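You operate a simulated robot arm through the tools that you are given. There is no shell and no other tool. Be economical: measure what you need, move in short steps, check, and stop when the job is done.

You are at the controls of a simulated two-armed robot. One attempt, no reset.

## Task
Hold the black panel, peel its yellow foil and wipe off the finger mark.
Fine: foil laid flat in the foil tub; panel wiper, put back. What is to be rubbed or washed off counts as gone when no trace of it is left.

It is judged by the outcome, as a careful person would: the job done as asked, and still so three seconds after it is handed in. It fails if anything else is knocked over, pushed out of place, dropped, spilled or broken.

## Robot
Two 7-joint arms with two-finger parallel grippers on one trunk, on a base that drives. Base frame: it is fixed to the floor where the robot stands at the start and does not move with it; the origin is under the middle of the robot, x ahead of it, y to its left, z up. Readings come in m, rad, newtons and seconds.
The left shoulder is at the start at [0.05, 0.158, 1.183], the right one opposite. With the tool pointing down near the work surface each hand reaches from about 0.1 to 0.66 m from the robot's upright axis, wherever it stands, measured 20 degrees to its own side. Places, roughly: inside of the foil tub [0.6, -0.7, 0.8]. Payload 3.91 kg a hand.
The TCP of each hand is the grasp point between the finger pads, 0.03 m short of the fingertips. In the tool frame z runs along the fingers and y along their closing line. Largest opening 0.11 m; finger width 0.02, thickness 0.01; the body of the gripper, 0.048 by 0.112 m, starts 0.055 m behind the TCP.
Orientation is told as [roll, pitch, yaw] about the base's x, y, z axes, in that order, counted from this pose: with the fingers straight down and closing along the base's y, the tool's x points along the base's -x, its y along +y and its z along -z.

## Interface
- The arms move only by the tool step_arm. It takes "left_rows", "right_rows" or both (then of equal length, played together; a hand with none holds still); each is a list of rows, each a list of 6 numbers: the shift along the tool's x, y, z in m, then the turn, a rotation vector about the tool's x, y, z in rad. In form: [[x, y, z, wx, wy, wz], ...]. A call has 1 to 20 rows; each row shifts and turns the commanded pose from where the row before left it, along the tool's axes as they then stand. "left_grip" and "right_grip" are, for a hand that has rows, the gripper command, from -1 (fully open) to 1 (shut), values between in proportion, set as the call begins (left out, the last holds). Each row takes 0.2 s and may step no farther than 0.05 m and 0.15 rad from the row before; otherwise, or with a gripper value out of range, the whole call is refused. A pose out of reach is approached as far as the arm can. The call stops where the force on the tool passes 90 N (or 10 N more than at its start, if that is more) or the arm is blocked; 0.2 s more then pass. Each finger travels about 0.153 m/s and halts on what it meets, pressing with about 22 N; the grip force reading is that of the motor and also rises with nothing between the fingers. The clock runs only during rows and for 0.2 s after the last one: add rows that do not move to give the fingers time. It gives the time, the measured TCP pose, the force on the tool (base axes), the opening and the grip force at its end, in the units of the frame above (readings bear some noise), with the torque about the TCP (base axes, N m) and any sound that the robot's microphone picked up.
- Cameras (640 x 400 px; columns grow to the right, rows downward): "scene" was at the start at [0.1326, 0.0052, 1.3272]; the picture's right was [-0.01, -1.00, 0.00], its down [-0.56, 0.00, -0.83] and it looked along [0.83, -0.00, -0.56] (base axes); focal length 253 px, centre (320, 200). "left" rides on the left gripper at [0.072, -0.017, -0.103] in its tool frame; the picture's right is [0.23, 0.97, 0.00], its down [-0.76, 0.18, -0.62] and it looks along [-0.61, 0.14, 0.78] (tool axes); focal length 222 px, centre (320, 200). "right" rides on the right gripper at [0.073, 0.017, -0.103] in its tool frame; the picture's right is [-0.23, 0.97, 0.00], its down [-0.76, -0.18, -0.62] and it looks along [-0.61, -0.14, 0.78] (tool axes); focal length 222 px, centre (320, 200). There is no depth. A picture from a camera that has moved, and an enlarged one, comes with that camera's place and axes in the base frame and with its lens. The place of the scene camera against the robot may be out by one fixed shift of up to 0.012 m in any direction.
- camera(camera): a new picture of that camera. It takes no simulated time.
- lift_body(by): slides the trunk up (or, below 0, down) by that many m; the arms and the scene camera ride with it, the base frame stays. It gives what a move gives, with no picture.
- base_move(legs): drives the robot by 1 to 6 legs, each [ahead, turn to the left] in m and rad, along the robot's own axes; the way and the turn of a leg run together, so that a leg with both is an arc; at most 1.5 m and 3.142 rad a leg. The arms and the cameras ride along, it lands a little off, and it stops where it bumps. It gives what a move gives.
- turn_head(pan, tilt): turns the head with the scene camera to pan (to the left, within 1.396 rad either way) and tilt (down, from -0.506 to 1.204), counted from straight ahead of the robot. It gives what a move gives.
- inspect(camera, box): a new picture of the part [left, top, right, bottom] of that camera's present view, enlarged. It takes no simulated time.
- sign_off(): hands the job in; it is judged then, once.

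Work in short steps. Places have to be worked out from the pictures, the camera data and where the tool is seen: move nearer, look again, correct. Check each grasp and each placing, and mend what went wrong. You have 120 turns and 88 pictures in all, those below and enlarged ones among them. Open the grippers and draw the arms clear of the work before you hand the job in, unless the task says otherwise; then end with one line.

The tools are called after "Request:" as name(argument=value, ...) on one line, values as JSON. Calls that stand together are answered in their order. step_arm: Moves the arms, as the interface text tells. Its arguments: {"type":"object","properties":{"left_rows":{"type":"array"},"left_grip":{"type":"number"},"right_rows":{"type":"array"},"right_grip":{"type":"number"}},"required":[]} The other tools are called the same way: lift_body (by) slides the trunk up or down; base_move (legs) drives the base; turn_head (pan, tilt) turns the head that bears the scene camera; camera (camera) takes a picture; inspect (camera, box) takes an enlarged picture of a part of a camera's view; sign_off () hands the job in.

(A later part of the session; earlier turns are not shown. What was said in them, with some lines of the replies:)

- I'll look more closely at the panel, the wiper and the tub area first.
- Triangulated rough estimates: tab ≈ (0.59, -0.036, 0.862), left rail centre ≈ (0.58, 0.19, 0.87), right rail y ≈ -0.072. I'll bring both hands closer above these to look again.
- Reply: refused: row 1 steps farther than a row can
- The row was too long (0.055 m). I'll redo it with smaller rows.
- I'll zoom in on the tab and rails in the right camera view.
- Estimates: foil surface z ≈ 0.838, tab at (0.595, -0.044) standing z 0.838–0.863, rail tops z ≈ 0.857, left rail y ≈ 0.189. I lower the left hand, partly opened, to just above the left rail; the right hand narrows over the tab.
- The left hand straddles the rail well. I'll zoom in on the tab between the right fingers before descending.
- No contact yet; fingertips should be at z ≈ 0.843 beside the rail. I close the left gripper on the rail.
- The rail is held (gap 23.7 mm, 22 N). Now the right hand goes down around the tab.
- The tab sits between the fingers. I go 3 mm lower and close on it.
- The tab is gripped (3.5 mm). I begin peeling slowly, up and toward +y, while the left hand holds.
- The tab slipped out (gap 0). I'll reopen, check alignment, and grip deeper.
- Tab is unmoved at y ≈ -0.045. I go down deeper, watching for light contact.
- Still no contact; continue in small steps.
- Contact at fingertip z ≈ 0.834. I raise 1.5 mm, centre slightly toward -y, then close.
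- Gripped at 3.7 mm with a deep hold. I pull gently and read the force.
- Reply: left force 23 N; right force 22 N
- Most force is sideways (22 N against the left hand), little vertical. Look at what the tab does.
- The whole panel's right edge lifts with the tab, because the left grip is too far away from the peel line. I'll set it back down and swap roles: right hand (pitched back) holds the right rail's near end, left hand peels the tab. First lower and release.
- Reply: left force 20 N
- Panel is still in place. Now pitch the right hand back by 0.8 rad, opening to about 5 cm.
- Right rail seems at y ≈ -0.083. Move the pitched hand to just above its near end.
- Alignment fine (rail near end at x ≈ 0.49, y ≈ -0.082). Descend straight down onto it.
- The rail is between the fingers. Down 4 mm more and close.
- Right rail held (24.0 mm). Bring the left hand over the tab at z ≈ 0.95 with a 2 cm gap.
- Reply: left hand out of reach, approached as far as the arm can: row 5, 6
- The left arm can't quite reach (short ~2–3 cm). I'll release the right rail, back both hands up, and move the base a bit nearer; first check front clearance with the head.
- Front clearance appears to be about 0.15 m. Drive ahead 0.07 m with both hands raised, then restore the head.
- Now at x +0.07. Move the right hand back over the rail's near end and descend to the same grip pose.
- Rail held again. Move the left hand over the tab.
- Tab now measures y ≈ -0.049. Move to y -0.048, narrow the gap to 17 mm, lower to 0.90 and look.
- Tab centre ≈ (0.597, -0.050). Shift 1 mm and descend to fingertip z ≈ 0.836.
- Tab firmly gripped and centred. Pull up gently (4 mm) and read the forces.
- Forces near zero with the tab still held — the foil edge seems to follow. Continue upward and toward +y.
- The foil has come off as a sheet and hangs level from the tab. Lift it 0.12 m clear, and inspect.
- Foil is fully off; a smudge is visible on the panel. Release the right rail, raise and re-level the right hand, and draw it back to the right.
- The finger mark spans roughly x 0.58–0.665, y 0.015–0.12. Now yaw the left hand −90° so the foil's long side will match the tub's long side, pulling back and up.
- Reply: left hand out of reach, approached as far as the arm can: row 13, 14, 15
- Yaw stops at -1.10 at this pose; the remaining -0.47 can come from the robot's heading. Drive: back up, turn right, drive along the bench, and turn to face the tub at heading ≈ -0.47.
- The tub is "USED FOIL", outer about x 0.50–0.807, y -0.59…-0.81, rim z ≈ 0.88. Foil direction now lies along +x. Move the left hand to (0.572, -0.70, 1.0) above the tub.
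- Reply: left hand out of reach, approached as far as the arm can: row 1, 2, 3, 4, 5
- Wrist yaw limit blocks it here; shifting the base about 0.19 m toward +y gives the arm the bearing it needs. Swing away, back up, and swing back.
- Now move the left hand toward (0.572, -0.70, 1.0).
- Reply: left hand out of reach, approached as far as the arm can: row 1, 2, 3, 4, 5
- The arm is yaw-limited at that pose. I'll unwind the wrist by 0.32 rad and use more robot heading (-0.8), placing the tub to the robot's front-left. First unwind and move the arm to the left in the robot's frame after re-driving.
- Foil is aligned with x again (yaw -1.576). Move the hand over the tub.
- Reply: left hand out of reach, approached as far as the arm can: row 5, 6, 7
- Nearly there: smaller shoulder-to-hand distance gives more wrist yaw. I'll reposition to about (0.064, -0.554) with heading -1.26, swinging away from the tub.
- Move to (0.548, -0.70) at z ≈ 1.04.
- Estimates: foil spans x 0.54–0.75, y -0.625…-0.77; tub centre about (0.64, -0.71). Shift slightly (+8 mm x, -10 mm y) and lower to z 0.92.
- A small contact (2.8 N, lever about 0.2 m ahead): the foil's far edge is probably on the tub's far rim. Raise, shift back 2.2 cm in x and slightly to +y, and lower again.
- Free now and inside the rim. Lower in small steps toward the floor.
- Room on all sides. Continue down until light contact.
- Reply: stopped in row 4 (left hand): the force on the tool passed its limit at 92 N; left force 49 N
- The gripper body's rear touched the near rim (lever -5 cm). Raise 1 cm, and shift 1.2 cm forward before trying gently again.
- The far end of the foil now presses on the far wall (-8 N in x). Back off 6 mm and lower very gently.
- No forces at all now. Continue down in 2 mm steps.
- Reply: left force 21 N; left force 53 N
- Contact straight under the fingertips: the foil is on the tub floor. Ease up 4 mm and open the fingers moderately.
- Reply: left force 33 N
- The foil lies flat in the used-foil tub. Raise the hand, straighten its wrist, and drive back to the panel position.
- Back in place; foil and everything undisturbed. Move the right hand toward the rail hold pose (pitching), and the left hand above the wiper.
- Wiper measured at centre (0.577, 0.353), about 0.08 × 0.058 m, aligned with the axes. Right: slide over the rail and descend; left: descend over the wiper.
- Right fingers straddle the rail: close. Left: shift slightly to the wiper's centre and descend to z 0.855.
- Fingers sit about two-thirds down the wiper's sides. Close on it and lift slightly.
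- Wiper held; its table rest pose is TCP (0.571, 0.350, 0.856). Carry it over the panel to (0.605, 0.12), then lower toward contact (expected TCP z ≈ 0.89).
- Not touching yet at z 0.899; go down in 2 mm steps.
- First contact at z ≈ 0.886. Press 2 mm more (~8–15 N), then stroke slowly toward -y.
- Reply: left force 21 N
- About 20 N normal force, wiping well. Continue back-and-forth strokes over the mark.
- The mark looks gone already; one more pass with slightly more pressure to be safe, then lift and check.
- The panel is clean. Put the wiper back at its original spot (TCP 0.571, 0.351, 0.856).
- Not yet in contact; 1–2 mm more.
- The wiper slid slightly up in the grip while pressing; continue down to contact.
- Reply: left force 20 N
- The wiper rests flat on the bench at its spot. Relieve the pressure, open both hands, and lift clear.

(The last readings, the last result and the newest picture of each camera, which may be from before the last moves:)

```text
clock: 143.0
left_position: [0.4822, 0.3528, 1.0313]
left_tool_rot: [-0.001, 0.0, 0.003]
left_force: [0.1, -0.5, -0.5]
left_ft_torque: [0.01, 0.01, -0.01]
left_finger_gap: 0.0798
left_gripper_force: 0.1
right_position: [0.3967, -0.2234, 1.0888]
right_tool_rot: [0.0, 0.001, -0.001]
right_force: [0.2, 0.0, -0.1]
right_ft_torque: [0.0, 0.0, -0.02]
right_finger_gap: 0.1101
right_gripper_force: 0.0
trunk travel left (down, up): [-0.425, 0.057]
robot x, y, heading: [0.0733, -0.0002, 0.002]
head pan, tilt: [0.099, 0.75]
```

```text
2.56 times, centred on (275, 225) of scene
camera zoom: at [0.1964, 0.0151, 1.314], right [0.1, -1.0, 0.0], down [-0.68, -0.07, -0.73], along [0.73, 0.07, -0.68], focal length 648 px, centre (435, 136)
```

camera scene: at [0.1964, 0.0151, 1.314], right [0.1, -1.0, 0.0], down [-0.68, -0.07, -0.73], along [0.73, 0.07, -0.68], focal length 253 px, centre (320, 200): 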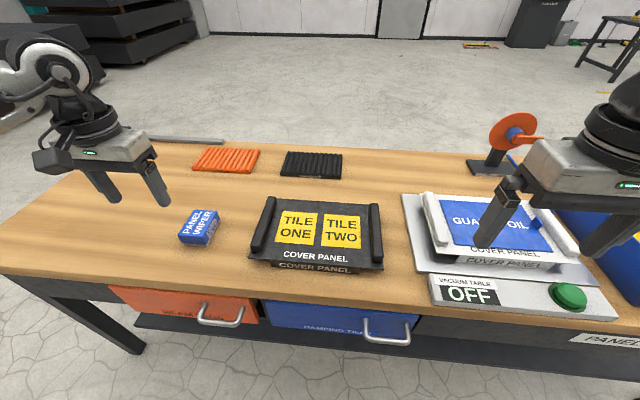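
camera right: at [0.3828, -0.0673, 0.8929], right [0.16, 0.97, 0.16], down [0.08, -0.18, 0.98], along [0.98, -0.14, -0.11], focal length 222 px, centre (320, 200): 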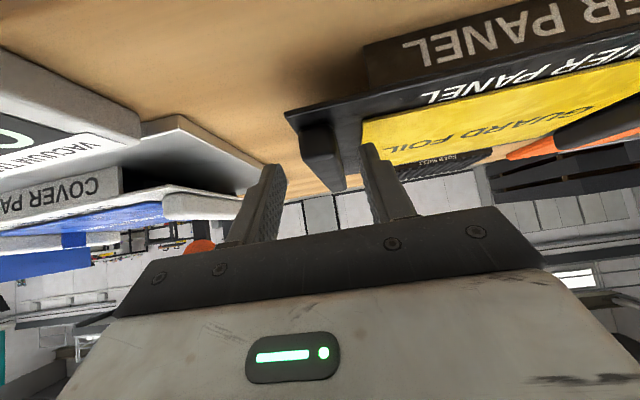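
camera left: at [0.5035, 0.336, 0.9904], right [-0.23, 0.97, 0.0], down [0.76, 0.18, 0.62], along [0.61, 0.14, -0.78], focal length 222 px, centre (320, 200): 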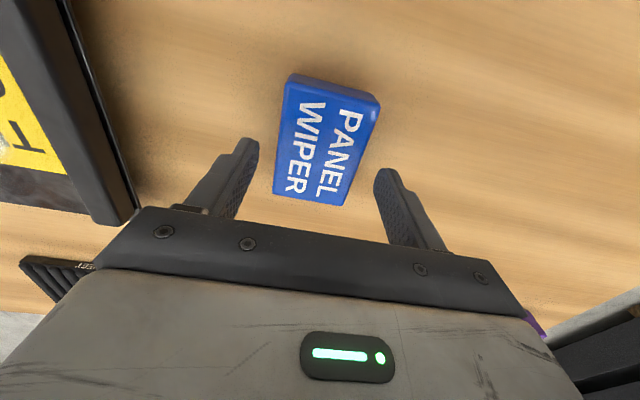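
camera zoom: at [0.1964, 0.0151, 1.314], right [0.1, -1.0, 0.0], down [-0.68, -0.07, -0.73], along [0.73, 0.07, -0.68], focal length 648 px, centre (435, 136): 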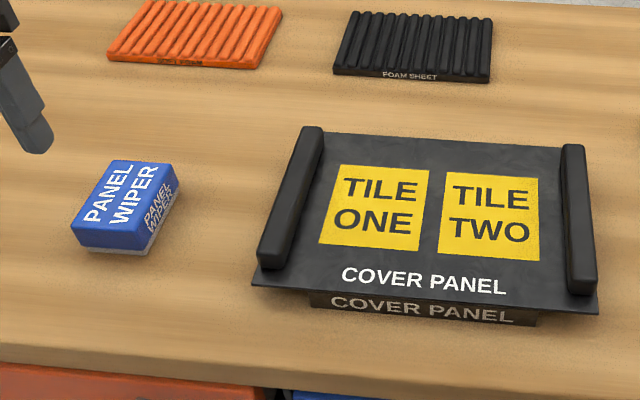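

All in place. One last closer look at the panel for traces, and at the tub.

Request:
inspect(camera="scene", box=[265, 200, 375, 260])

Request:
turn_head(pan=-0.7, tilt=0.6)

Request:
camera(camera="scene")

```text
5.82 times, centred on (320, 230) of scene
camera zoom: at [0.1964, 0.0151, 1.314], right [0.1, -1.0, 0.0], down [-0.68, -0.07, -0.73], along [0.73, 0.07, -0.68], focal length 1472 px, centre (320, 26)
```

zoom: 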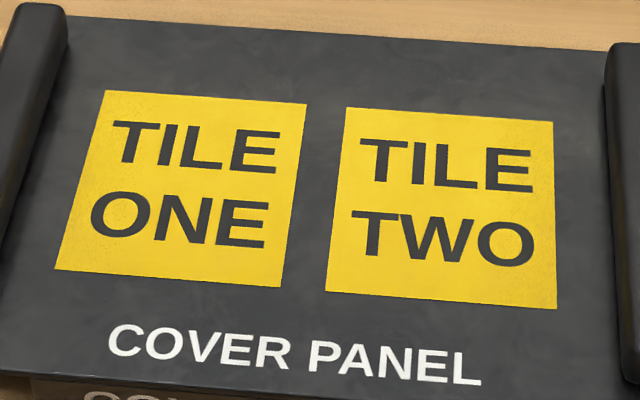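

```text
clock: 144.1
left_position: [0.4804, 0.3523, 1.031]
left_tool_rot: [0.0, -0.001, 0.002]
left_force: [0.4, 0.3, 0.3]
left_ft_torque: [0.01, -0.05, 0.0]
left_finger_gap: 0.0797
left_gripper_force: 0.0
right_position: [0.3976, -0.2232, 1.0885]
right_tool_rot: [0.001, 0.001, 0.0]
right_force: [-0.6, 0.1, 0.4]
right_ft_torque: [-0.04, -0.01, -0.01]
right_finger_gap: 0.1099
right_gripper_force: 0.0
trunk travel left (down, up): [-0.425, 0.057]
robot x, y, heading: [0.0709, 0.0013, -0.0]
head pan, tilt: [-0.7, 0.6]
```

```text
10 pictures are left
camera scene: at [0.1814, -0.05, 1.3269], right [-0.64, -0.77, 0.0], down [-0.43, 0.36, -0.82], along [0.63, -0.53, -0.57], focal length 253 px, centre (320, 200)
```

scene: 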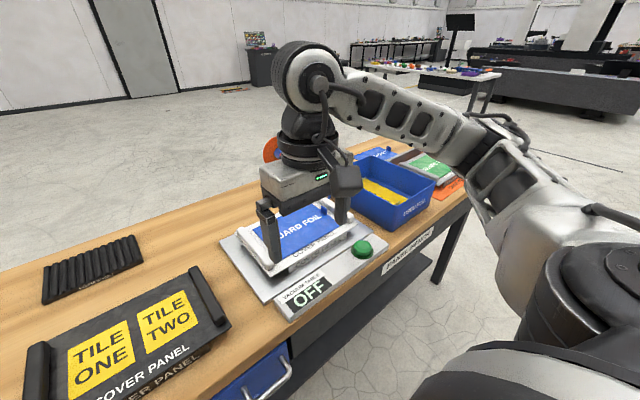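

The panel shows no trace of the mark, the foil is in the tub, the wiper is back in its place and both hands are open and clear. I hand the job in.

Request:
sign_off()

```text
The job is handed in.
```

The black panel's foil is peeled and lies flat in the used-foil tub, and no trace of the finger mark shows in the last close-up. The wiper is back at its starting spot on the bench, within a few millimetres. While I lowered the foil, the gripper bumped the tub's near rim, and the tub and everything else still look in place in the final pictures.
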